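You operate a simulated robot arm through the tools that you are given. There is no shell and no other tool. Be economical: measure what you need, move in short steps, check, and stop when the job is done.

You are at the controls of a simulated two-armed robot. One attempt, no reset.

TASK
Take the cap off the red labelled bottle and lay it down on the bench marked eleven.

Only the result counts: the job must be done as asked and must still hold three seconds after the hand-in. Knocking over, shifting, dropping, spilling or breaking anything else fails it. Lids that push on must go on centred and level and be pressed home; caps that screw on are set level and turned clockwise until they are tight.

THE ROBOT
Two 7-joint arms with two-finger parallel grippers on one trunk, on a base that drives. Base frame: it is fixed to the floor where the robot stands at the start and does not move with it; the origin is under the middle of the robot, x ahead of it, y to its left, z up. Lengths are in mm, angles in rad, forces in N, time in s.
The left shoulder is at the start at [70, 177, 1045], the right one opposite. With the tool pointing down near the work surface each hand reaches from about 300 to 740 mm from the robot's upright axis, wherever it stands, measured 20 degrees to its own side. Payload 3.43 kg a hand.
The TCP of each hand is the grasp point between the finger pads, 30 mm short of the fingertips. In the tool frame z runs along the fingers and y along their closing line. Largest opening 94 mm; finger width 28, thickness 10; the body of the gripper, 50 by 96 mm, starts 55 mm behind the TCP.
Orientation is that of the tool frame in the base frame, as a unit quaternion [w, x, y, z]. With the fingers straight down and closing along the base's y, the tool's x points along the base's -x, its y along +y and its z along -z.

THE INTERFACE
- The arms move only by the tool step_arm. It takes "left_series", "right_series" or both (then of equal length, played together; a hand with none holds still); each is a list of rows, each an object (a shift or turn left out is 0, a gripper value left out holds the last) with "dp": the shift along the tool's x, y, z in units of 100 mm (1.0 is 100 mm), a list of three; "angular": the turn, a rotation vector about the tool's x, y, z in units of 180 degrees (1.0 is 180 degrees), a list of three; "gripper": the opening in per cent of the stroke, from 0 (shut) to 100 (fully open). In form: [{"dp": [dx, dy, dz], "angular": [rx, ry, rz], "gripper": gripper}, ...]. A call has 1 to 10 rows; each row is the pose to reach, as a shift and turn from the pose commanded when the call began, along the tool's axes at that moment. A call with a number of a shift or a turn outside -1 to 1 is refused whole. Each row takes 0.2 s and may step no farther than 50 mm and 0.15 rad from the row before; otherwise, or with a gripper value out of range, the whole call is refused. A pose out of reach is approached as far as the arm can. The call stops where the force on the tool passes 40 N (or 10 N more than at its start, if that is more) or the arm is blocked; 0.2 s more then pass. Each finger travels about 153 mm/s and halts on what it meets, pressing with about 33 N; the grip force reading is that of the motor and also rises with nothing between the fingers. The clock runs only during rows and for 0.2 s after the last one: add rows that repeat a pose to give the fingers time. The reply holds the time, the measured pose of the TCP, the force on the tool along the base axes, the opening and the grip force, in the units named above and with some noise, and new pictures: "pictures" is both (left out), scene, wrist or none (wrist: the cameras of the hands that moved).
- Cameras (640 x 400 px; columns grow to the right, rows downward): "scene" is now at [135.8, 14.9, 1360.9]; the picture's right is [0.18, -0.98, 0.00], its down [-0.57, -0.10, -0.81] and it looks along [0.80, 0.15, -0.58] (base axes); focal length 260 px, centre (320, 200). "left" rides on the left gripper at [76, -14, -102] in its tool frame; the picture's right is [0.18, 0.98, 0.00], its down [-0.75, 0.14, -0.64] and it looks along [-0.63, 0.12, 0.77] (tool axes); focal length 243 px, centre (320, 200). "right" rides on the right gripper at [76, 14, -102] in its tool frame; the picture's right is [-0.18, 0.98, 0.00], its down [-0.75, -0.14, -0.64] and it looks along [-0.63, -0.12, 0.77] (tool axes); focal length 243 px, centre (320, 200). There is no depth. A picture from a camera that has moved, and an enlarged one, comes with that camera's place and axes in the base frame and with its lens.
- move_column(by): slides the trunk up (or, below 0, down) by that many mm; the arms and the scene camera ride with it, the base frame stays. It gives what a move gives, with no picture.
- base_move(legs): drives the robot by 1 to 6 legs, each [ahead, turn to the left] in mm and rad, along the robot's own axes; the way and the turn of a leg run together, so that a leg with both is an arc; at most 1500 mm and 3.142 rad a leg. The arms and the cameras ride along, it lands a little off, and it stops where it bumps. It gives what a move gives, and a new picture of the scene camera.
- aim_head(pan, tilt): turns the head with the scene camera to pan (to the left, within 1.501 rad either way) and tilt (down, from -0.506 to 1.204), counted from straight ahead of the robot. It gives what a move gives, and a new picture of the scene camera.
- inspect(camera, box): a new picture of the part [left, top, right, bottom] of that camera's present view, enlarged. The clock stands still meanwhile.
- finish_job(): hands the job in; it is judged then, once.

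Go step by step. Nothing tells you exact positions but the pictures and the camera data: compare them with the known pose of the tool, close in by small moves and look again before you grip or let go. The budget is 120 turns and 260 pictures, counting those below and the enlarged ones. Unless the task says otherwise, let go and move clear before handing in, and close with one line.

The tools are called after "Request:" as name(argument=value, ...) on one line, values as JSON. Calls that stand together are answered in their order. step_arm: Moves the arms, as the interface text tells. Its arguments: {"type":"object","properties":{"left_series":{"type":"array"},"right_series":{"type":"array"},"pictures":{"type":"string","enum":["both","scene","wrist","none"]}},"required":[]} The other tools are called the same way: move_column (by) slides the trunk up or down; base_move (legs) drives the base; aim_head (pan, tilt) turns the head that bears the scene camera; inspect (camera, box) takes an enlarged picture of a part of a camera's view; finish_job () hands the job in.

At the start:

```text
t: 0.0
left_position: [533.5, 244.3, 1145.2]
left_ee_rot: [-0.001, 0.0, 1.0, 0.001]
left_ft_force: [-0.7, -0.1, 0.0]
left_finger_gap: 94.0
left_grasp_force: 0.1
right_position: [530.8, -128.7, 1164.1]
right_ee_rot: [0.0, 0.001, 1.0, 0.0]
right_ft_force: [-0.1, 1.1, -0.1]
right_finger_gap: 94.0
right_grasp_force: 0.0
trunk travel left (down, up): [-625.0, 215.0]
robot x, y, heading: [0.5, -1.6, -0.001]
head pan, tilt: [0.182, 0.621]
```

scene: 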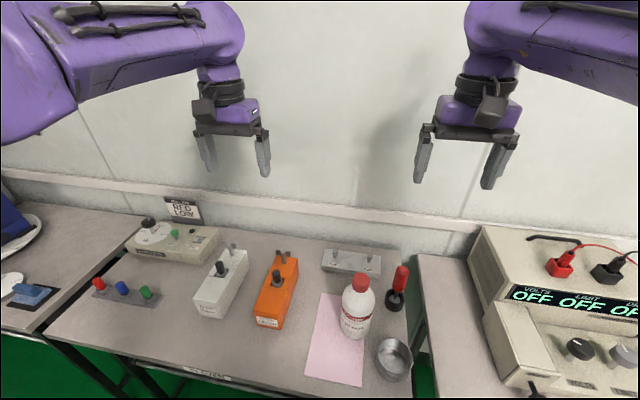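
right: 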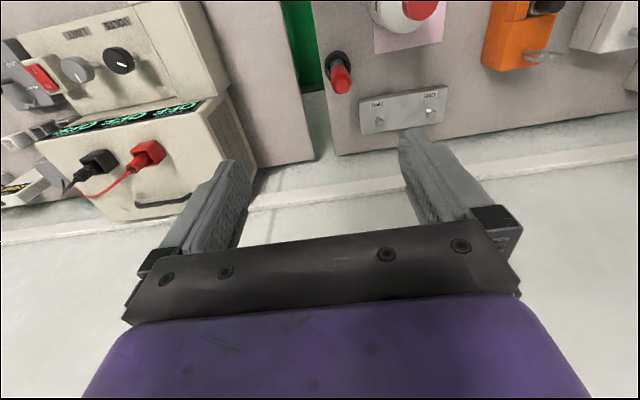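
left: 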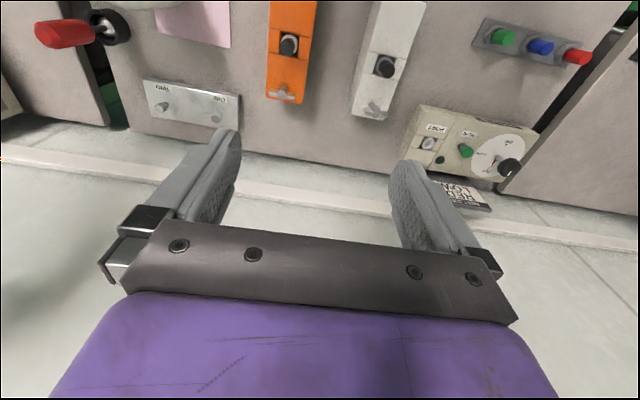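

I see a bottle with a red cap and a label on the bench ahead, and a bench label on the front edge. I'll enlarge both first.

Request:
inspect(camera="scene", box=[290, 240, 450, 390])

Request:
inspect(camera="scene", box=[150, 340, 270, 400])

Request:
aim_head(pan=1.0, tilt=0.6)

Request:
aim_head(pan=-0.8, tilt=0.6)

```text
2.67 times, centred on (370, 315) of scene
camera zoom: at [135.8, 14.9, 1360.9], right [0.18, -0.98, 0.0], down [-0.57, -0.1, -0.81], along [0.8, 0.15, -0.58], focal length 695 px, centre (187, -107)
```

zoom: 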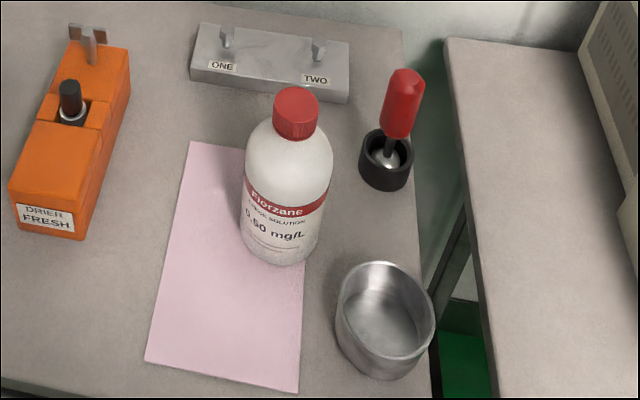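

```text
5.33 times, centred on (210, 370) of scene
camera zoom: at [135.8, 14.9, 1360.9], right [0.18, -0.98, 0.0], down [-0.57, -0.1, -0.81], along [0.8, 0.15, -0.58], focal length 1390 px, centre (907, -707)
```

zoom: 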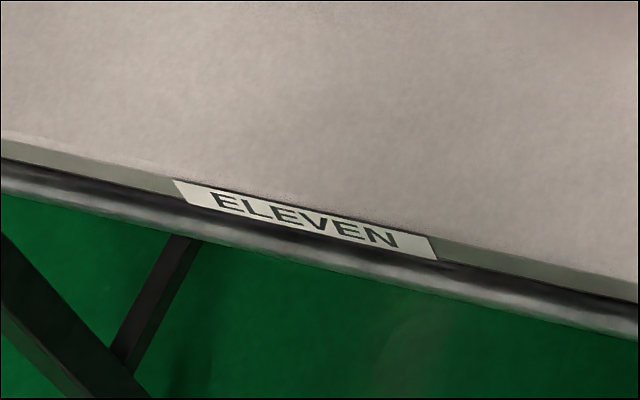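

```text
t: 1.1
left_position: [534.1, 243.1, 1145.8]
left_ee_rot: [0.0, 0.0, 1.0, 0.001]
left_ft_force: [-1.1, -0.4, 0.2]
left_finger_gap: 94.1
left_grasp_force: 0.1
right_position: [531.5, -128.2, 1164.4]
right_ee_rot: [0.001, 0.0, 1.0, 0.0]
right_ft_force: [-0.2, 0.1, 0.4]
right_finger_gap: 93.8
right_grasp_force: 0.1
trunk travel left (down, up): [-625.0, 215.0]
robot x, y, heading: [-3.6, -2.1, -0.003]
head pan, tilt: [1.0, 0.6]
camera scene: at [97.3, 73.4, 1362.7], right [0.84, -0.54, 0.0], down [-0.31, -0.48, -0.82], along [0.45, 0.69, -0.57], focal length 260 px, centre (320, 200)
```

scene: 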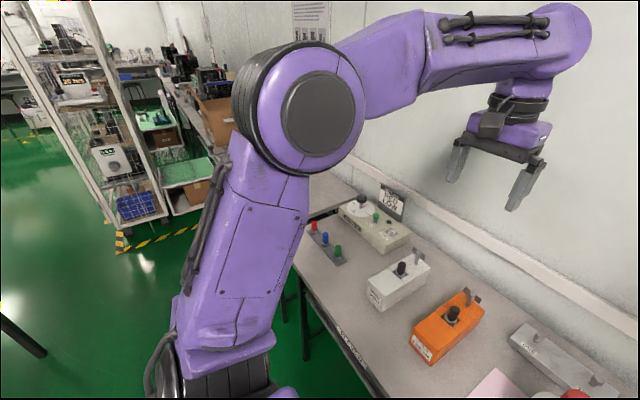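

```text
t: 3.0
left_position: [534.2, 242.9, 1146.4]
left_ee_rot: [0.0, 0.0, 1.0, 0.001]
left_ft_force: [0.3, -0.4, -0.9]
left_finger_gap: 94.0
left_grasp_force: 0.1
right_position: [530.9, -129.1, 1163.9]
right_ee_rot: [0.0, 0.0, 1.0, 0.0]
right_ft_force: [-0.3, -0.2, 0.2]
right_finger_gap: 93.9
right_grasp_force: 0.1
trunk travel left (down, up): [-625.0, 215.0]
robot x, y, heading: [2.9, 0.1, 0.001]
head pan, tilt: [-0.799, 0.6]
camera scene: at [111.2, -64.3, 1362.7], right [-0.72, -0.7, 0.0], down [-0.39, 0.4, -0.83], along [0.58, -0.59, -0.56], focal length 260 px, centre (320, 200)
```

scene: 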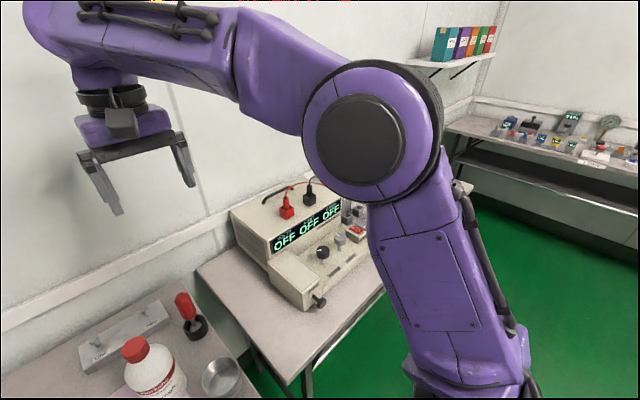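

The bottle (red label band, red cap) stands on the bench marked ELEVEN, with its cap top at about (508, -5, 895). I'll look straight at it to measure it better.

Request:
aim_head(pan=0.0, tilt=0.85)

Request:
inspect(camera="scene", box=[240, 130, 400, 230])

Request:
inspect(camera="right", box=[320, 0, 480, 100])

```text
t: 4.1
left_position: [534.4, 244.1, 1144.7]
left_ee_rot: [0.0, 0.0, 1.0, 0.0]
left_ft_force: [-0.4, 0.1, -1.0]
left_finger_gap: 94.1
left_grasp_force: 0.0
right_position: [530.8, -129.1, 1163.6]
right_ee_rot: [0.0, 0.0, 1.0, 0.0]
right_ft_force: [-0.8, 0.1, 0.0]
right_finger_gap: 94.0
right_grasp_force: 0.0
trunk travel left (down, up): [-625.0, 215.0]
robot x, y, heading: [0.2, 2.8, -0.001]
head pan, tilt: [0.0, 0.85]
camera scene: at [127.7, -1.0, 1341.8], right [0.0, -1.0, 0.0], down [-0.75, 0.0, -0.66], along [0.66, 0.0, -0.75], focal length 260 px, centre (320, 200)
```

scene: 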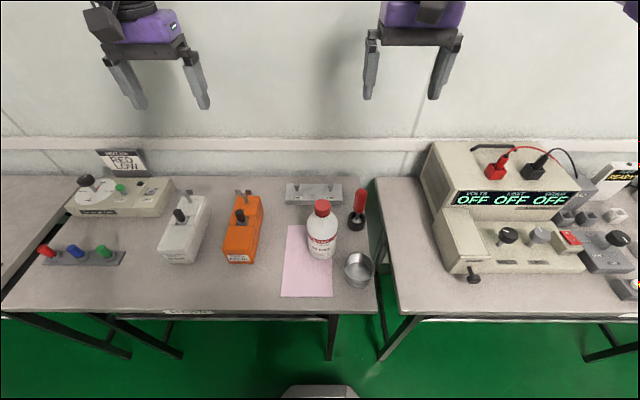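

```text
4.00 times, centred on (320, 180) of scene
camera zoom: at [127.7, -1.0, 1341.8], right [0.0, -1.0, 0.0], down [-0.75, 0.0, -0.66], along [0.66, 0.0, -0.75], focal length 1042 px, centre (320, 280)
```

zoom: 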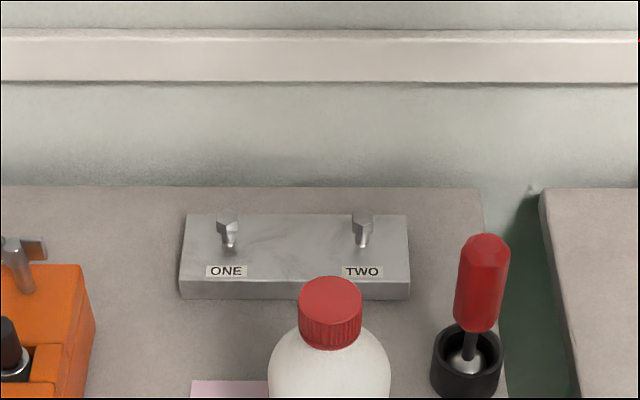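

```text
4.00 times, centred on (400, 50) of right
camera zoom: at [454.4, -113.8, 1265.0], right [0.18, 0.98, 0.0], down [0.75, -0.14, 0.64], along [0.63, -0.12, -0.77], focal length 970 px, centre (0, 800)
```

zoom: 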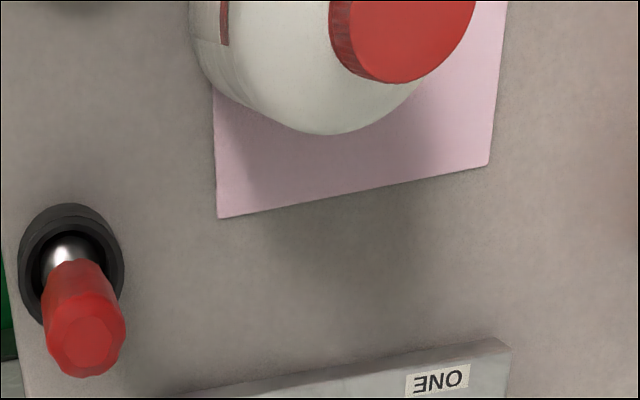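

Request:
inspect(camera="scene", box=[260, 190, 388, 300])

```text
3.64 times, centred on (324, 245) of scene
camera zoom: at [127.7, -1.0, 1341.8], right [0.0, -1.0, 0.0], down [-0.75, 0.0, -0.66], along [0.66, 0.0, -0.75], focal length 947 px, centre (306, 36)
```

zoom: 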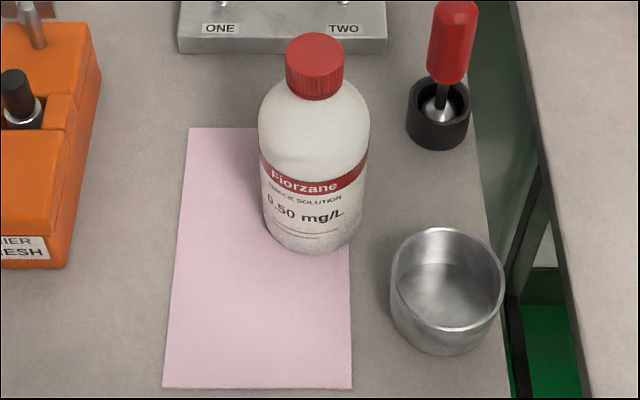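

The bottle axis is near (484, -5) with the cap top at z≈920, the steel cup is near (410, -92), and the orange box starts at y≈160. The left hand will steady the bottle body from the front left, pitched, while the right hand unscrews from above; first I swing the left hand into that orientation.

Request:
step_arm(left_series=[{"dp": [0.125, -0.1, 0.125], "angular": [0.0133, -0.0366, 0.0256], "gripper": 100}, {"dp": [0.25, -0.2, 0.25], "angular": [0.0266, -0.0732, 0.0512]}, {"dp": [0.375, -0.3, 0.375], "angular": [0.04, -0.1098, 0.0768]}, {"dp": [0.5, -0.4, 0.5], "angular": [0.0533, -0.1464, 0.1024]}, {"dp": [0.625, -0.5, 0.625], "angular": [0.0666, -0.1829, 0.1279]}, {"dp": [0.75, -0.6, 0.75], "angular": [0.08, -0.2195, 0.1535]}, {"dp": [0.875, -0.7, 0.875], "angular": [0.0933, -0.2561, 0.1791]}, {"dp": [1.0, -0.8, 1.0], "angular": [0.1066, -0.2927, 0.2047]}, {"dp": [1.0, -0.8, 1.0], "angular": [0.1066, -0.2927, 0.2047]}], pictures="both")

```text
t: 6.1
left_position: [432.2, 162.7, 1044.7]
left_ee_rot: [0.435, 0.303, 0.833, -0.158]
left_ft_force: [0.9, -1.2, 0.4]
left_finger_gap: 93.7
left_grasp_force: 0.0
right_position: [531.9, -128.0, 1164.1]
right_ee_rot: [0.0, -0.001, 1.0, 0.0]
right_ft_force: [-0.5, 0.6, -0.3]
right_finger_gap: 94.1
right_grasp_force: 0.1
trunk travel left (down, up): [-625.0, 215.0]
robot x, y, heading: [0.5, 2.2, 0.003]
head pan, tilt: [0.0, 0.85]
camera scene: at [127.7, -1.7, 1341.8], right [0.0, -1.0, 0.0], down [-0.75, 0.0, -0.66], along [0.66, 0.0, -0.75], focal length 260 px, centre (320, 200)
camera left: at [326.5, 233.3, 1041.1], right [0.55, 0.82, -0.15], down [0.02, 0.17, 0.99], along [0.83, -0.55, 0.08], focal length 243 px, centre (320, 200)
```

scene: 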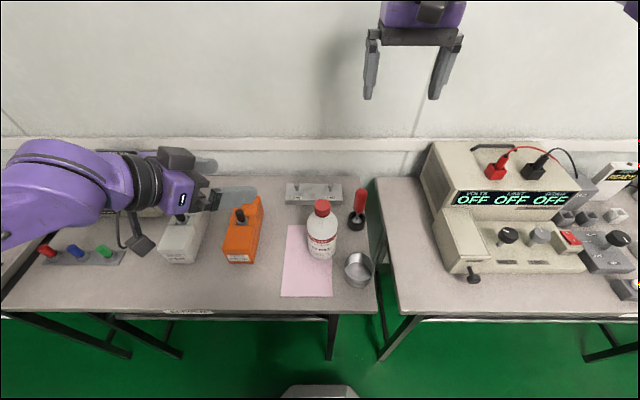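
left: 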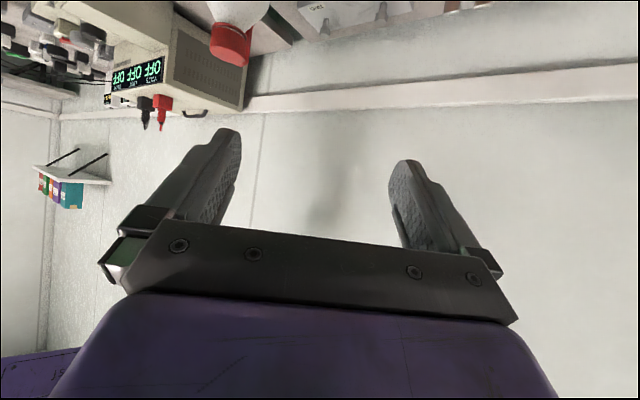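

Request:
inspect(camera="left", box=[180, 0, 308, 80])

```text
5.00 times, centred on (244, 40) of left
camera zoom: at [326.5, 233.3, 1041.1], right [0.55, 0.82, -0.15], down [0.02, 0.17, 0.99], along [0.83, -0.55, 0.08], focal length 1213 px, centre (700, 1000)
```

zoom: 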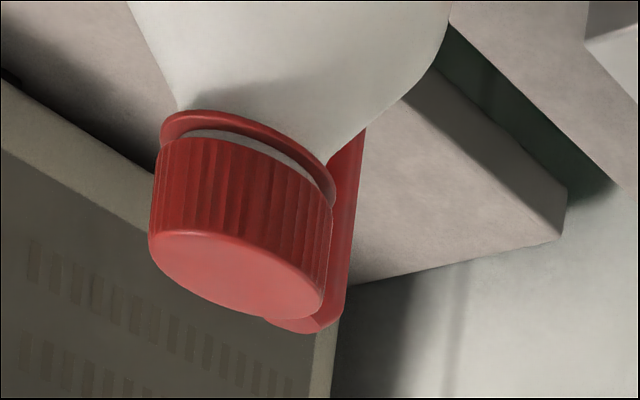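

Combining views, the cap top is at about (478, -6, 927) with diameter about 36. I move the left hand to a pre-grasp point about 150 mm back along its approach line.

Request:
step_arm(left_series=[{"dp": [0.2, -0.196, 0.176]}, {"dp": [0.4, -0.392, 0.352]}, {"dp": [0.6, -0.588, 0.528]}, {"dp": [0.8, -0.784, 0.704]}, {"dp": [1.0, -0.98, 0.88]}, {"dp": [1.0, -0.98, 0.88]}], pictures="both")

Request:
inspect(camera="left", box=[160, 0, 480, 200])

```text
t: 7.5
left_position: [427.3, 62.5, 909.0]
left_ee_rot: [0.434, 0.303, 0.834, -0.158]
left_ft_force: [-0.3, -0.8, 0.2]
left_finger_gap: 94.2
left_grasp_force: 0.0
left hand out of reach, approached as far as the arm can: row 1, 2, 3, 4, 5, 6
right_position: [530.4, -127.9, 1164.9]
right_ee_rot: [0.0, 0.0, 1.0, 0.0]
right_ft_force: [-0.6, 0.3, -0.8]
right_finger_gap: 93.7
right_grasp_force: 0.1
trunk travel left (down, up): [-625.0, 215.0]
robot x, y, heading: [0.7, 1.4, -0.006]
head pan, tilt: [0.0, 0.85]
camera scene: at [126.9, -0.4, 1341.9], right [0.0, -1.0, 0.0], down [-0.75, 0.0, -0.66], along [0.66, 0.0, -0.75], focal length 260 px, centre (320, 200)
camera left: at [320.0, 133.1, 904.6], right [0.55, 0.82, -0.15], down [0.02, 0.17, 0.99], along [0.83, -0.55, 0.08], focal length 243 px, centre (320, 200)
```

scene: 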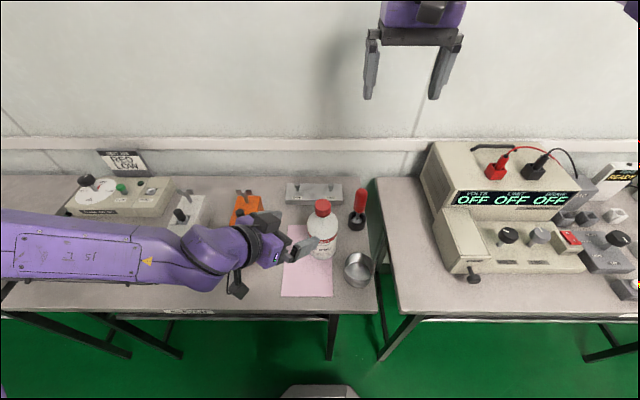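
left: 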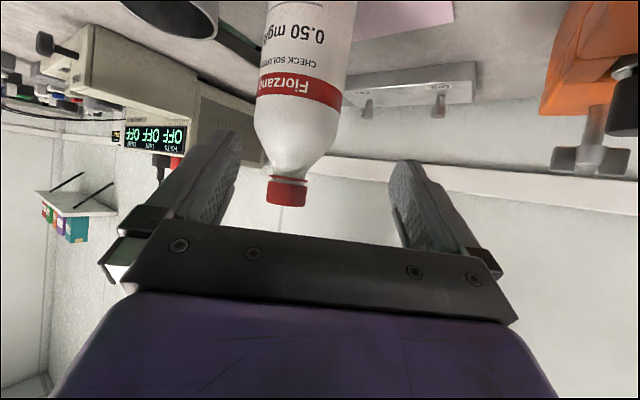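

```text
2.00 times, centred on (320, 100) of left
camera zoom: at [320.0, 133.1, 904.6], right [0.55, 0.82, -0.15], down [0.02, 0.17, 0.99], along [0.83, -0.55, 0.08], focal length 485 px, centre (320, 400)
```

zoom: 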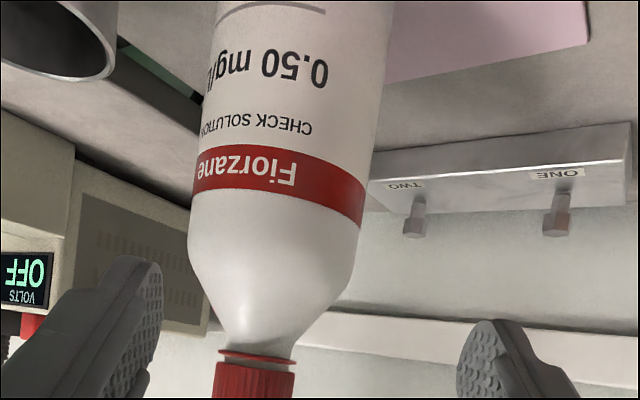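

The arm is too folded this close, so I back the base by about 130 mm (away from everything) to get room.

Request:
base_move(legs=[[-130, 0]])

Request:
inspect(camera="left", box=[160, 0, 480, 200])

```text
t: 8.8
left_position: [299.6, 62.1, 908.4]
left_ee_rot: [0.434, 0.303, 0.834, -0.159]
left_ft_force: [1.0, 0.1, 0.2]
left_finger_gap: 93.9
left_grasp_force: 0.1
right_position: [403.4, -126.6, 1163.1]
right_ee_rot: [-0.001, -0.001, 1.0, 0.0]
right_ft_force: [-0.9, -0.3, -0.4]
right_finger_gap: 93.9
right_grasp_force: 0.1
trunk travel left (down, up): [-625.0, 215.0]
robot x, y, heading: [-133.1, -1.4, 0.003]
head pan, tilt: [0.0, 0.85]
camera scene: at [-0.7, -0.9, 1341.7], right [0.0, -1.0, 0.0], down [-0.75, 0.0, -0.66], along [0.66, 0.0, -0.75], focal length 260 px, centre (320, 200)
```

scene: 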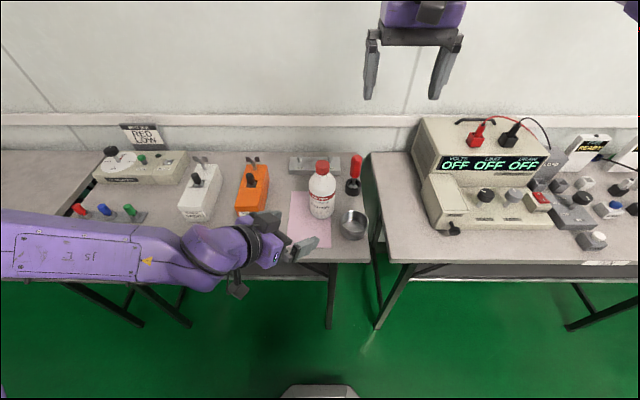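

```text
2.00 times, centred on (320, 100) of left
camera zoom: at [192.1, 133.3, 904.5], right [0.55, 0.82, -0.15], down [0.02, 0.17, 0.99], along [0.83, -0.55, 0.08], focal length 485 px, centre (320, 400)
```

zoom: 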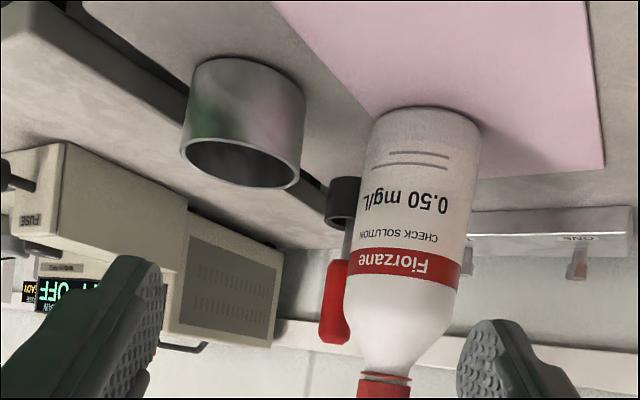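

With room now, triangulation puts the bottle axis at (481, -8) and body straight up to z≈850. I move to the pre-grasp point (390, 68, 894).

Request:
step_arm(left_series=[{"dp": [-0.085, 0.21, 0.205]}, {"dp": [-0.17, 0.42, 0.41]}, {"dp": [-0.257, 0.63, 0.614]}, {"dp": [-0.257, 0.63, 0.614]}], pictures="wrist")

```text
t: 9.8
left_position: [389.6, 71.1, 894.0]
left_ee_rot: [0.434, 0.304, 0.833, -0.158]
left_ft_force: [0.2, 0.7, 0.5]
left_finger_gap: 94.4
left_grasp_force: 0.1
right_position: [402.5, -128.4, 1163.3]
right_ee_rot: [-0.001, -0.001, 1.0, 0.0]
right_ft_force: [-0.3, 0.2, 0.0]
right_finger_gap: 94.0
right_grasp_force: 0.1
trunk travel left (down, up): [-625.0, 215.0]
robot x, y, heading: [-126.6, -3.0, 0.004]
head pan, tilt: [0.0, 0.85]
camera left: at [282.3, 140.1, 890.4], right [0.55, 0.82, -0.15], down [0.02, 0.17, 0.99], along [0.83, -0.55, 0.08], focal length 243 px, centre (320, 200)
```

left: 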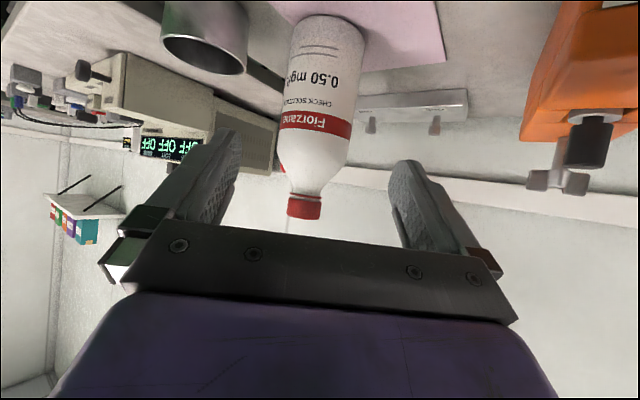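

The bottle lies centred between the fingers. I advance 70 mm along the approach and look again.

Request:
step_arm(left_series=[{"dp": [0, 0, 0.25]}, {"dp": [0, 0, 0.5]}, {"dp": [0, 0, 0.7]}, {"dp": [0, 0, 0.7]}], pictures="both")

Request:
inspect(camera="scene", box=[240, 140, 400, 260])

```text
t: 10.8
left_position: [433.3, 31.6, 855.3]
left_ee_rot: [0.434, 0.303, 0.833, -0.159]
left_ft_force: [-0.5, 0.3, -0.1]
left_finger_gap: 94.1
left_grasp_force: 0.0
right_position: [402.3, -127.2, 1164.3]
right_ee_rot: [0.0, -0.001, 1.0, 0.0]
right_ft_force: [0.2, 0.8, 0.4]
right_finger_gap: 94.1
right_grasp_force: 0.1
trunk travel left (down, up): [-625.0, 215.0]
robot x, y, heading: [-130.0, 2.0, 0.002]
head pan, tilt: [0.0, 0.85]
camera scene: at [-1.4, -0.7, 1341.8], right [0.0, -1.0, 0.0], down [-0.75, 0.0, -0.66], along [0.66, 0.0, -0.75], focal length 260 px, centre (320, 200)
camera left: at [326.6, 102.5, 850.3], right [0.55, 0.82, -0.15], down [0.02, 0.17, 0.99], along [0.83, -0.55, 0.08], focal length 243 px, centre (320, 200)
```

scene: 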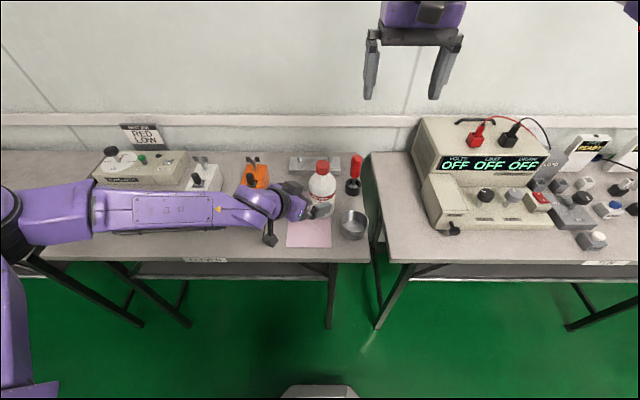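
left: 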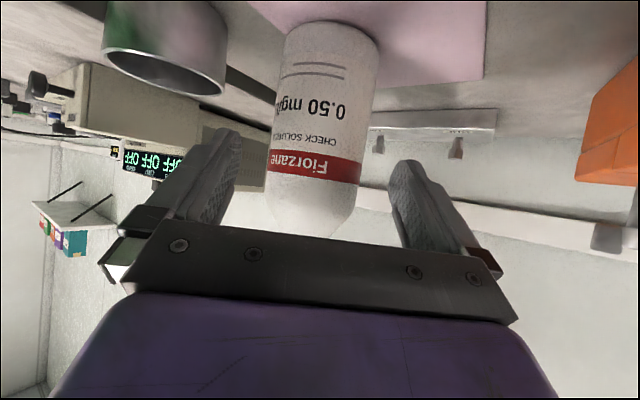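

```text
3.33 times, centred on (320, 200) of scene
camera zoom: at [-1.4, -0.7, 1341.8], right [0.0, -1.0, 0.0], down [-0.75, 0.0, -0.66], along [0.66, 0.0, -0.75], focal length 868 px, centre (320, 200)
```

zoom: 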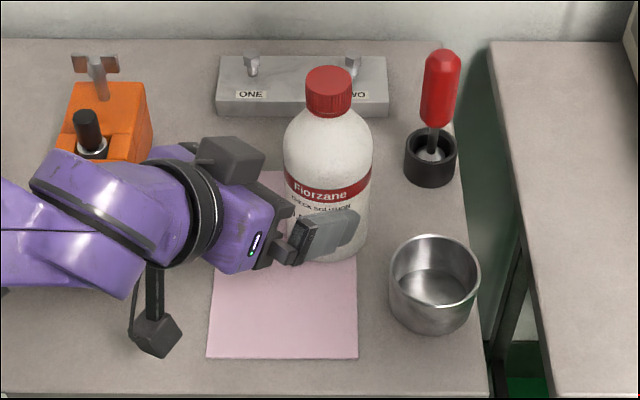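

Request:
step_arm(left_series=[{"dp": [0, 0, 0.12]}, {"dp": [0, 0, 0.24]}, {"dp": [0, 0, 0.36]}, {"dp": [0, 0, 0.48]}, {"dp": [0, 0, 0.6]}, {"dp": [0, 0, 0.6]}], pictures="wrist")

Request:
inspect(camera="scene", box=[260, 140, 380, 260])

```text
t: 12.2
left_position: [470.1, 0.5, 820.8]
left_ee_rot: [0.434, 0.302, 0.834, -0.158]
left_ft_force: [-0.8, -0.1, 0.8]
left_finger_gap: 93.9
left_grasp_force: 0.1
right_position: [402.3, -128.3, 1163.1]
right_ee_rot: [-0.001, -0.001, 1.0, 0.0]
right_ft_force: [-0.4, -0.7, 0.6]
right_finger_gap: 93.9
right_grasp_force: 0.0
trunk travel left (down, up): [-625.0, 215.0]
robot x, y, heading: [-128.3, -3.5, 0.003]
head pan, tilt: [0.0, 0.85]
camera left: at [363.8, 71.5, 816.2], right [0.55, 0.82, -0.15], down [0.02, 0.17, 0.99], along [0.83, -0.55, 0.08], focal length 243 px, centre (320, 200)
```

left: 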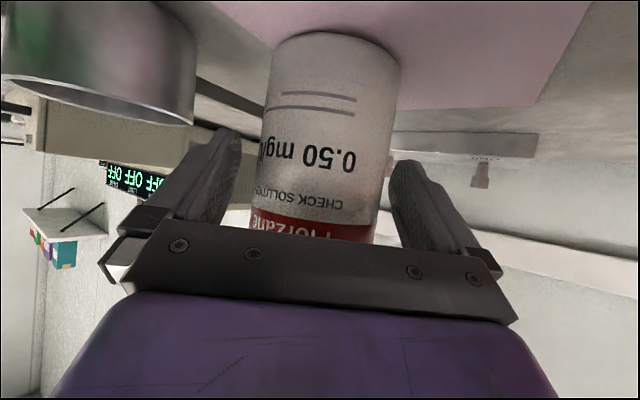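

```text
3.33 times, centred on (320, 200) of scene
camera zoom: at [-1.3, -0.7, 1341.8], right [0.0, -1.0, 0.0], down [-0.75, 0.0, -0.66], along [0.66, 0.0, -0.75], focal length 868 px, centre (320, 200)
```

zoom: 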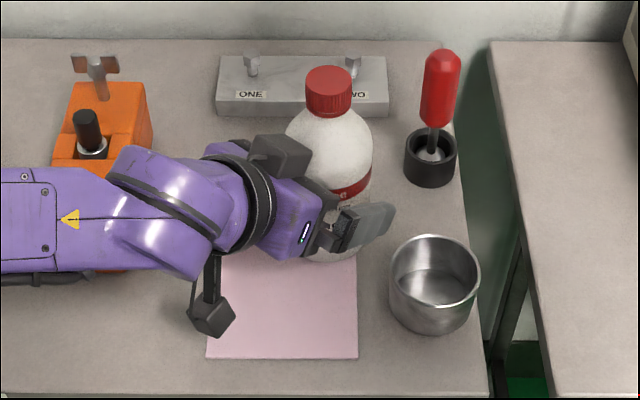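

The bottle is centred at the TCP (pixel check 320 vs 320). I close the left hand gradually.

Request:
step_arm(left_series=[{"gripper": 86}, {"gripper": 82}, {"gripper": 79}, {"gripper": 76}, {"gripper": 73}, {"gripper": 70}, {"gripper": 66}, {"gripper": 60}, {"gripper": 60}], pictures="wrist")

Request:
inspect(camera="scene", box=[260, 140, 380, 260])

```text
t: 14.2
left_position: [470.0, 1.3, 819.1]
left_ee_rot: [0.434, 0.302, 0.834, -0.157]
left_ft_force: [1.4, 1.5, 0.9]
left_finger_gap: 71.8
left_grasp_force: 32.9
right_position: [402.2, -128.5, 1163.7]
right_ee_rot: [0.0, 0.0, 1.0, 0.0]
right_ft_force: [0.5, -0.1, -0.5]
right_finger_gap: 94.0
right_grasp_force: 0.1
trunk travel left (down, up): [-625.0, 215.0]
robot x, y, heading: [-128.1, -2.2, -0.001]
head pan, tilt: [0.0, 0.85]
camera left: at [363.9, 71.7, 816.1], right [0.55, 0.82, -0.15], down [0.02, 0.17, 0.99], along [0.83, -0.55, 0.08], focal length 243 px, centre (320, 200)
```

left: 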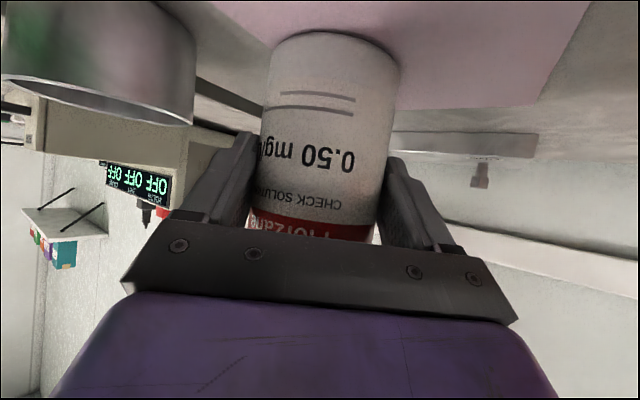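

```text
3.33 times, centred on (320, 200) of scene
camera zoom: at [-0.9, -0.6, 1341.8], right [0.0, -1.0, 0.0], down [-0.75, 0.0, -0.66], along [0.66, 0.0, -0.75], focal length 868 px, centre (320, 200)
```

zoom: 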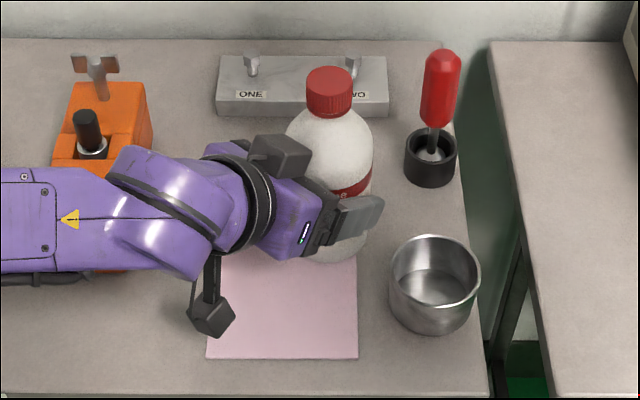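

The bottle is held at 72 mm and hasn't moved. Now I bring the right hand toward a spot above the cap at (481, -8), pre-turned 0.75 rad clockwise and partly open.

Request:
step_arm(right_series=[{"dp": [-0.158, 0.2, 0.1], "angular": [0, 0, 0.0477], "gripper": 64}, {"dp": [-0.316, 0.4, 0.2], "angular": [0, 0, 0.0954]}, {"dp": [-0.474, 0.6, 0.3], "angular": [0, 0, 0.1431]}, {"dp": [-0.632, 0.8, 0.4], "angular": [0, 0, 0.1908]}, {"dp": [-0.79, 1.0, 0.6], "angular": [0, 0, 0.2387]}, {"dp": [-0.79, 1.0, 0.8], "angular": [0, 0, 0.2387]}, {"dp": [-0.79, 1.0, 0.8], "angular": [0, 0, 0.2387]}], pictures="both")

```text
t: 15.8
left_position: [471.7, 0.6, 819.9]
left_ee_rot: [0.433, 0.304, 0.834, -0.158]
left_ft_force: [1.1, 0.1, 1.0]
left_finger_gap: 71.9
left_grasp_force: 32.5
right_position: [480.7, -27.6, 1083.1]
right_ee_rot: [0.0, 0.366, 0.931, 0.0]
right_ft_force: [0.1, -0.6, 0.2]
right_finger_gap: 60.2
right_grasp_force: 0.1
right hand out of reach, approached as far as the arm can: row 5
trunk travel left (down, up): [-625.0, 215.0]
robot x, y, heading: [-126.5, 1.4, 0.003]
head pan, tilt: [0.0, 0.85]
camera scene: at [-1.3, -1.0, 1341.8], right [0.0, -1.0, 0.0], down [-0.75, 0.0, -0.66], along [0.66, 0.0, -0.75], focal length 260 px, centre (320, 200)
camera right: at [434.4, 34.9, 1184.6], right [0.8, 0.59, 0.0], down [0.46, -0.62, 0.64], along [0.38, -0.52, -0.77], focal length 243 px, centre (320, 200)
```

scene: 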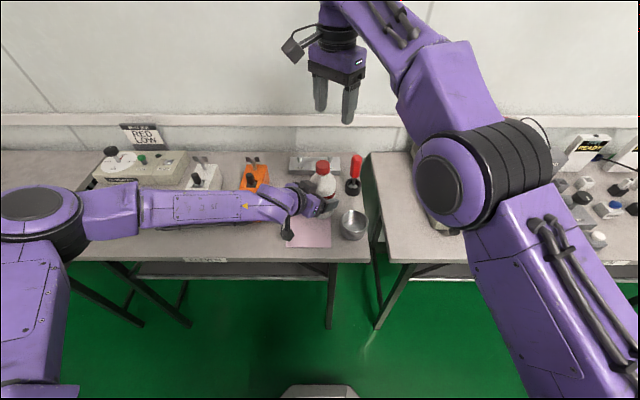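
right: 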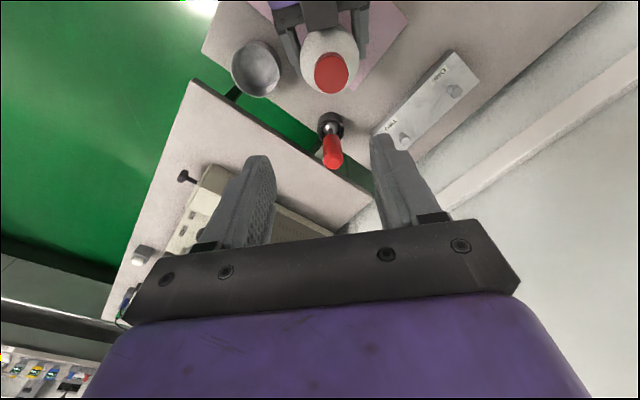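

Request:
step_arm(right_series=[{"dp": [0.07, 0.08, 0.3]}, {"dp": [0.14, 0.15, 0.6]}, {"dp": [0.14, 0.15, 0.9]}, {"dp": [0.14, 0.15, 0.9]}], pictures="wrist")

Request:
inspect(camera="right", box=[220, 20, 420, 180])

Request:
inspect(camera="scene", box=[240, 100, 400, 240])

```text
t: 16.8
left_position: [470.8, 1.1, 820.9]
left_ee_rot: [0.434, 0.303, 0.834, -0.158]
left_ft_force: [-0.3, -1.0, 0.7]
left_finger_gap: 72.1
left_grasp_force: 33.5
right_position: [480.6, -8.8, 993.1]
right_ee_rot: [0.0, 0.365, 0.931, 0.0]
right_ft_force: [0.7, 0.3, -0.2]
right_finger_gap: 60.2
right_grasp_force: 0.0
trunk travel left (down, up): [-625.0, 215.0]
robot x, y, heading: [-127.8, -1.4, 0.004]
head pan, tilt: [0.0, 0.85]
camera right: at [433.9, 55.1, 1094.9], right [0.8, 0.59, 0.0], down [0.46, -0.62, 0.64], along [0.38, -0.52, -0.77], focal length 243 px, centre (320, 200)
```

right: 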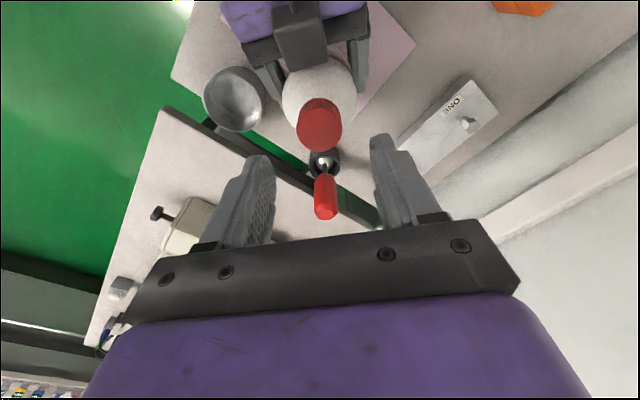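

```text
2.50 times, centred on (320, 100) of right
camera zoom: at [433.9, 55.1, 1094.9], right [0.8, 0.59, 0.0], down [0.46, -0.62, 0.64], along [0.38, -0.52, -0.77], focal length 606 px, centre (320, 450)
```

zoom: 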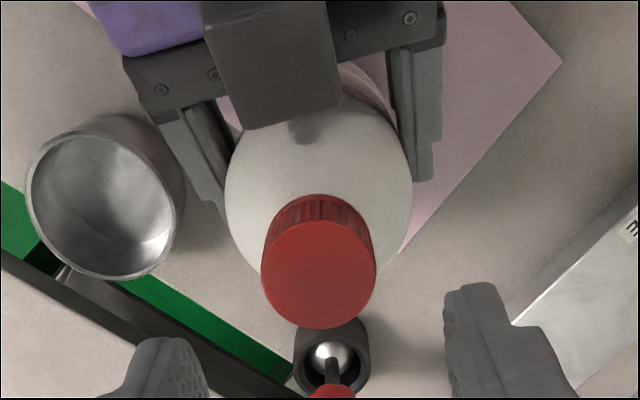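

```text
2.86 times, centred on (320, 170) of scene
camera zoom: at [-1.1, -0.9, 1341.8], right [0.0, -1.0, 0.0], down [-0.75, 0.0, -0.66], along [0.66, 0.0, -0.75], focal length 744 px, centre (320, 286)
```

zoom: 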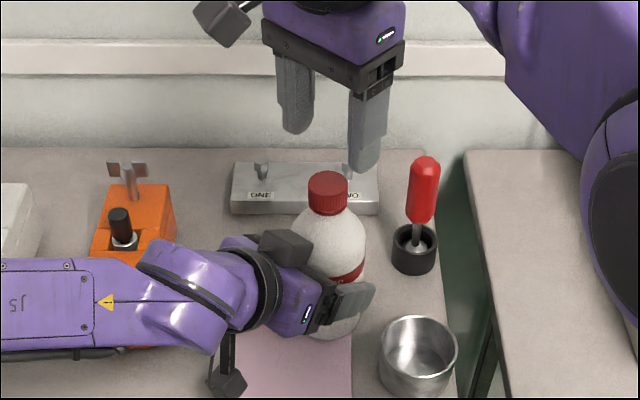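

The cap sits at tool x≈+3, y≈0 under the right hand. I shift 3 mm and lower so the fingertips come just beside the cap's top, then check.

Request:
step_arm(right_series=[{"dp": [0.03, 0, 0.15]}, {"dp": [0.03, 0, 0.3]}, {"dp": [0.03, 0, 0.42]}, {"dp": [0.03, 0, 0.42]}], pictures="wrist")

Request:
inspect(camera="right", box=[220, 80, 420, 240])

Request:
inspect(camera="scene", box=[270, 110, 370, 200])

```text
t: 17.8
left_position: [470.3, 1.5, 820.5]
left_ee_rot: [0.434, 0.303, 0.834, -0.157]
left_ft_force: [-1.4, -0.2, 0.2]
left_finger_gap: 72.2
left_grasp_force: 33.4
right_position: [479.9, -5.9, 952.2]
right_ee_rot: [0.0, 0.366, 0.931, 0.0]
right_ft_force: [0.0, 0.3, 0.7]
right_finger_gap: 60.1
right_grasp_force: 0.0
trunk travel left (down, up): [-625.0, 215.0]
robot x, y, heading: [-126.5, 2.7, -0.0]
head pan, tilt: [0.0, 0.85]
camera right: at [432.6, 57.2, 1053.0], right [0.8, 0.59, 0.0], down [0.46, -0.62, 0.64], along [0.38, -0.52, -0.77], focal length 243 px, centre (320, 200)
```

right: 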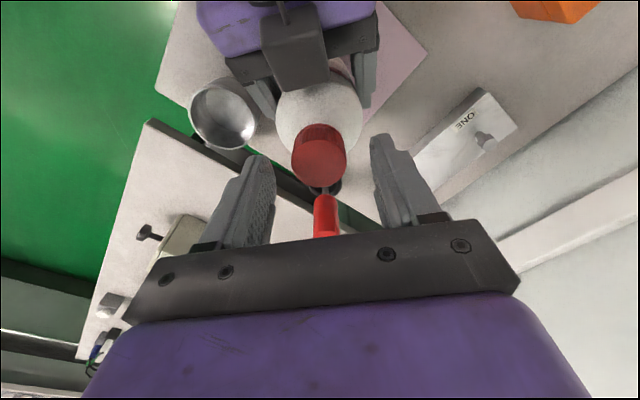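

```text
2.50 times, centred on (320, 160) of right
camera zoom: at [432.6, 57.2, 1053.0], right [0.8, 0.59, 0.0], down [0.46, -0.62, 0.64], along [0.38, -0.52, -0.77], focal length 606 px, centre (320, 300)
```

zoom: 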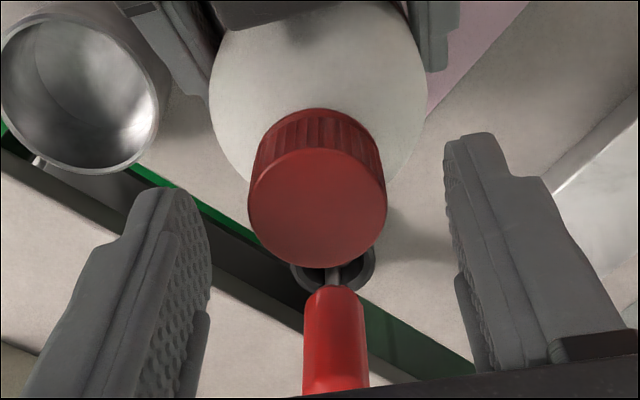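

```text
4.44 times, centred on (320, 155) of scene
camera zoom: at [-1.1, -0.9, 1341.8], right [0.0, -1.0, 0.0], down [-0.75, 0.0, -0.66], along [0.66, 0.0, -0.75], focal length 1158 px, centre (320, 400)
```

zoom: 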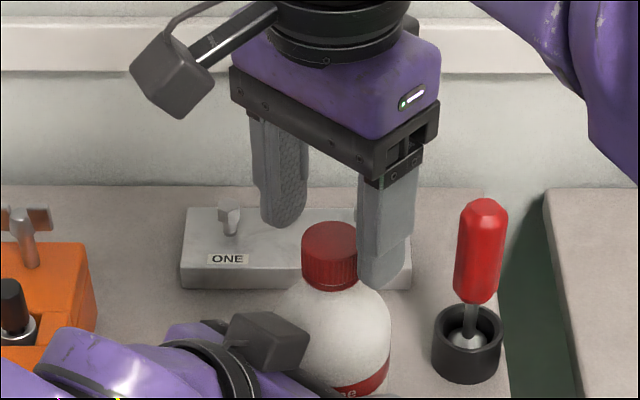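

Cap is centred between the fingers. I lower 15 mm more and close gently on it.

Request:
step_arm(right_series=[{"dp": [0, 0, 0.08]}, {"dp": [0, 0, 0.15]}, {"dp": [0, 0, 0.15], "gripper": 50}, {"dp": [0, 0, 0.15], "gripper": 45}, {"dp": [0, 0, 0.15], "gripper": 41}, {"dp": [0, 0, 0.15], "gripper": 38}, {"dp": [0, 0, 0.15], "gripper": 35}, {"dp": [0, 0, 0.15], "gripper": 30}, {"dp": [0, 0, 0.15], "gripper": 25}, {"dp": [0, 0, 0.15], "gripper": 25}], pictures="wrist")

Request:
inspect(camera="right", box=[220, 80, 420, 240])

Request:
inspect(camera="scene", box=[270, 110, 370, 200])

```text
t: 20.0
left_position: [470.6, 0.8, 819.8]
left_ee_rot: [0.434, 0.303, 0.833, -0.158]
left_ft_force: [3.1, 1.9, -0.2]
left_finger_gap: 72.1
left_grasp_force: 33.2
right_position: [479.3, -4.9, 936.9]
right_ee_rot: [0.001, 0.366, 0.931, 0.0]
right_ft_force: [-3.7, -3.1, 0.4]
right_finger_gap: 31.4
right_grasp_force: 32.5
trunk travel left (down, up): [-625.0, 215.0]
robot x, y, heading: [-130.6, 0.3, 0.0]
head pan, tilt: [0.0, 0.85]
camera right: at [432.9, 57.1, 1038.1], right [0.8, 0.59, 0.0], down [0.46, -0.62, 0.64], along [0.38, -0.52, -0.77], focal length 243 px, centre (320, 200)
```

right: 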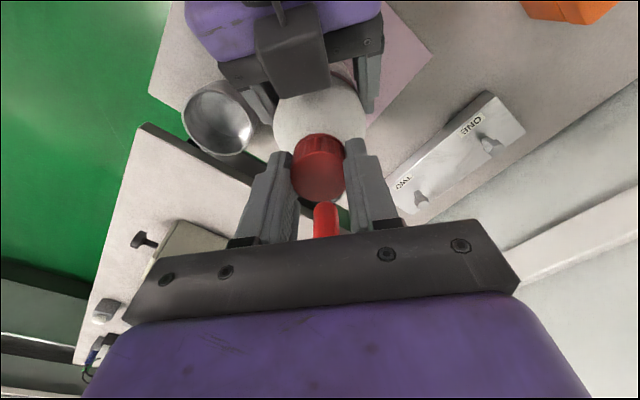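

```text
2.50 times, centred on (320, 160) of right
camera zoom: at [432.9, 57.1, 1038.1], right [0.8, 0.59, 0.0], down [0.46, -0.62, 0.64], along [0.38, -0.52, -0.77], focal length 606 px, centre (320, 300)
```

zoom: 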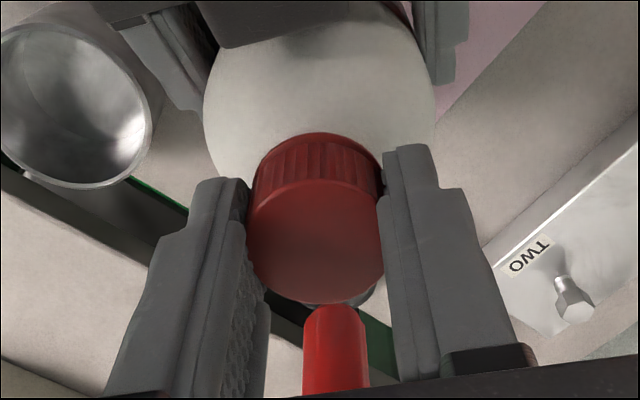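

```text
4.44 times, centred on (320, 155) of scene
camera zoom: at [-1.0, -1.0, 1341.8], right [0.0, -1.0, 0.0], down [-0.75, 0.0, -0.66], along [0.66, 0.0, -0.75], focal length 1158 px, centre (320, 400)
```

zoom: 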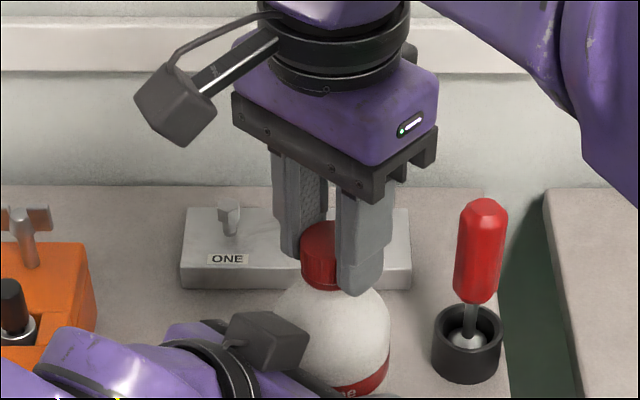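

The cap is gripped at 31 mm, centred. I turn counterclockwise (seen from above) by 1.4 rad.

Request:
step_arm(right_series=[{"angular": [0, 0, -0.0446]}, {"angular": [0, 0, -0.0892]}, {"angular": [0, 0, -0.1338]}, {"angular": [0, 0, -0.1784]}, {"angular": [0, 0, -0.223]}, {"angular": [0, 0, -0.2676]}, {"angular": [0, 0, -0.3122]}, {"angular": [0, 0, -0.3568]}, {"angular": [0, 0, -0.4014]}, {"angular": [0, 0, -0.446]}], pictures="wrist")

Request:
inspect(camera="right", box=[220, 80, 420, 240])

Request:
inspect(camera="scene", box=[270, 110, 390, 220])

```text
t: 22.2
left_position: [470.5, 1.4, 819.8]
left_ee_rot: [0.434, 0.303, 0.833, -0.158]
left_ft_force: [4.0, 3.9, 0.4]
left_finger_gap: 71.7
left_grasp_force: 33.5
right_position: [479.4, -4.9, 937.1]
right_ee_rot: [0.0, -0.321, 0.947, 0.0]
right_ft_force: [-1.7, -2.9, 5.7]
right_finger_gap: 31.7
right_grasp_force: 33.0
trunk travel left (down, up): [-625.0, 215.0]
robot x, y, heading: [-128.5, 0.3, 0.006]
head pan, tilt: [0.0, 0.85]
camera right: at [409.3, -39.9, 1038.3], right [-0.45, 0.89, 0.0], down [0.68, 0.35, 0.64], along [0.57, 0.29, -0.77], focal length 243 px, centre (320, 200)
```

right: 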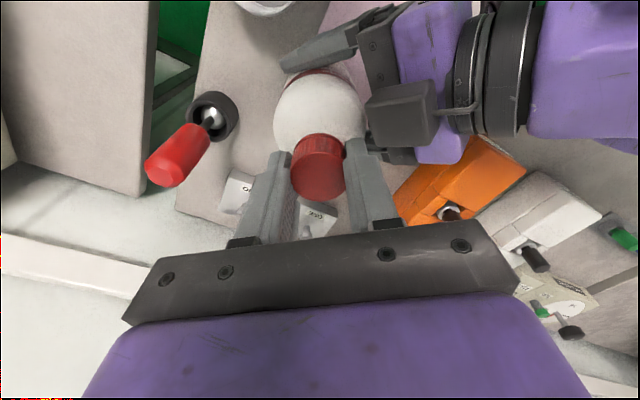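

```text
2.50 times, centred on (320, 160) of right
camera zoom: at [409.3, -39.9, 1038.3], right [-0.45, 0.89, 0.0], down [0.68, 0.35, 0.64], along [0.57, 0.29, -0.77], focal length 606 px, centre (320, 300)
```

zoom: 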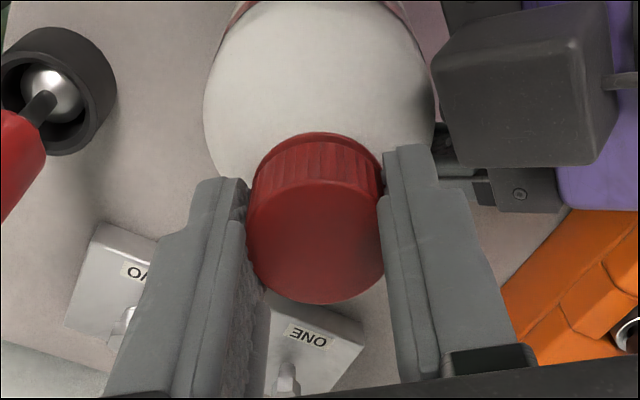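

```text
3.64 times, centred on (330, 165) of scene
camera zoom: at [-1.3, -0.8, 1341.8], right [0.0, -1.0, 0.0], down [-0.75, 0.0, -0.66], along [0.66, 0.0, -0.75], focal length 947 px, centre (284, 327)
```

zoom: 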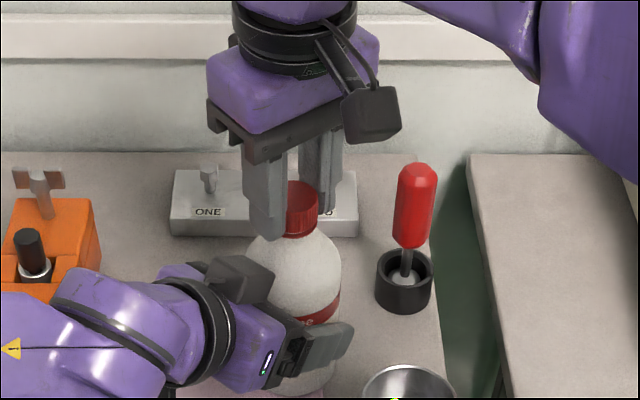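

The cap turns with the hand and pushes up slightly (unscrewing). I keep turning without regripping, easing up a little.

Request:
step_arm(right_series=[{"dp": [0, 0, -0.005], "angular": [0, 0, -0.0446]}, {"dp": [0, 0, -0.008], "angular": [0, 0, -0.0892]}, {"dp": [0, 0, -0.01], "angular": [0, 0, -0.1338]}, {"dp": [0, 0, -0.011], "angular": [0, 0, -0.1784]}, {"dp": [0, 0, -0.012], "angular": [0, 0, -0.223]}, {"dp": [0, 0, -0.013], "angular": [0, 0, -0.2676]}, {"dp": [0, 0, -0.014], "angular": [0, 0, -0.3122]}, {"dp": [0, 0, -0.015], "angular": [0, 0, -0.3568]}, {"dp": [0, 0, -0.016], "angular": [0, 0, -0.4014]}, {"dp": [0, 0, -0.017], "angular": [0, 0, -0.446]}], pictures="wrist")

Request:
inspect(camera="right", box=[220, 80, 420, 240])

Request:
inspect(camera="scene", box=[270, 110, 390, 220])

```text
t: 24.4
left_position: [470.7, 0.6, 819.9]
left_ee_rot: [0.435, 0.303, 0.833, -0.158]
left_ft_force: [2.6, 3.7, 0.2]
left_finger_gap: 72.2
left_grasp_force: 32.9
right_position: [478.1, -5.9, 939.6]
right_ee_rot: [-0.001, 0.856, -0.517, 0.001]
right_ft_force: [-2.5, -3.3, 1.2]
right_finger_gap: 31.5
right_grasp_force: 33.4
trunk travel left (down, up): [-625.0, 215.0]
robot x, y, heading: [-126.9, -2.5, 0.004]
head pan, tilt: [0.0, 0.85]
camera right: at [501.3, -78.7, 1039.6], right [-0.96, -0.3, 0.0], down [-0.23, 0.73, 0.64], along [-0.19, 0.61, -0.77], focal length 243 px, centre (320, 200)
```

right: 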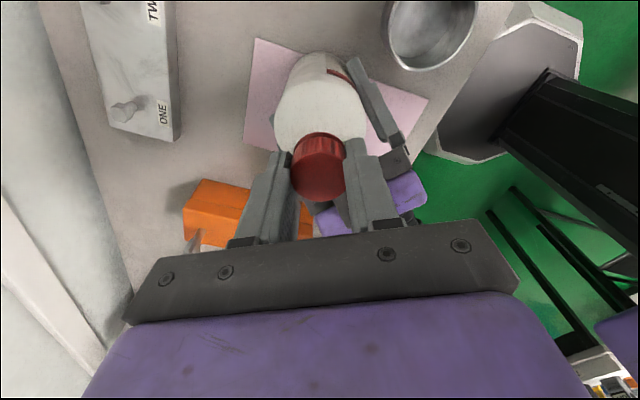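

```text
2.50 times, centred on (320, 160) of right
camera zoom: at [501.3, -78.7, 1039.6], right [-0.96, -0.3, 0.0], down [-0.23, 0.73, 0.64], along [-0.19, 0.61, -0.77], focal length 606 px, centre (320, 300)
```

zoom: 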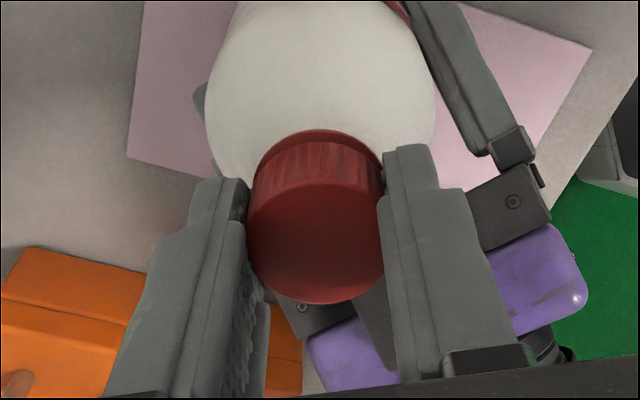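

```text
3.64 times, centred on (330, 165) of scene
camera zoom: at [-1.1, -0.7, 1341.8], right [0.0, -1.0, 0.0], down [-0.75, 0.0, -0.66], along [0.66, 0.0, -0.75], focal length 947 px, centre (284, 327)
```

zoom: 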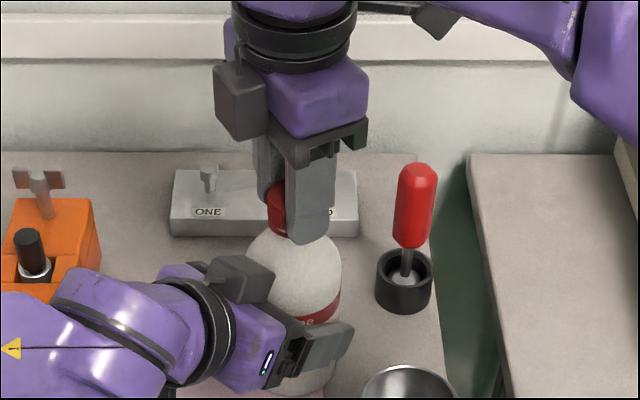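

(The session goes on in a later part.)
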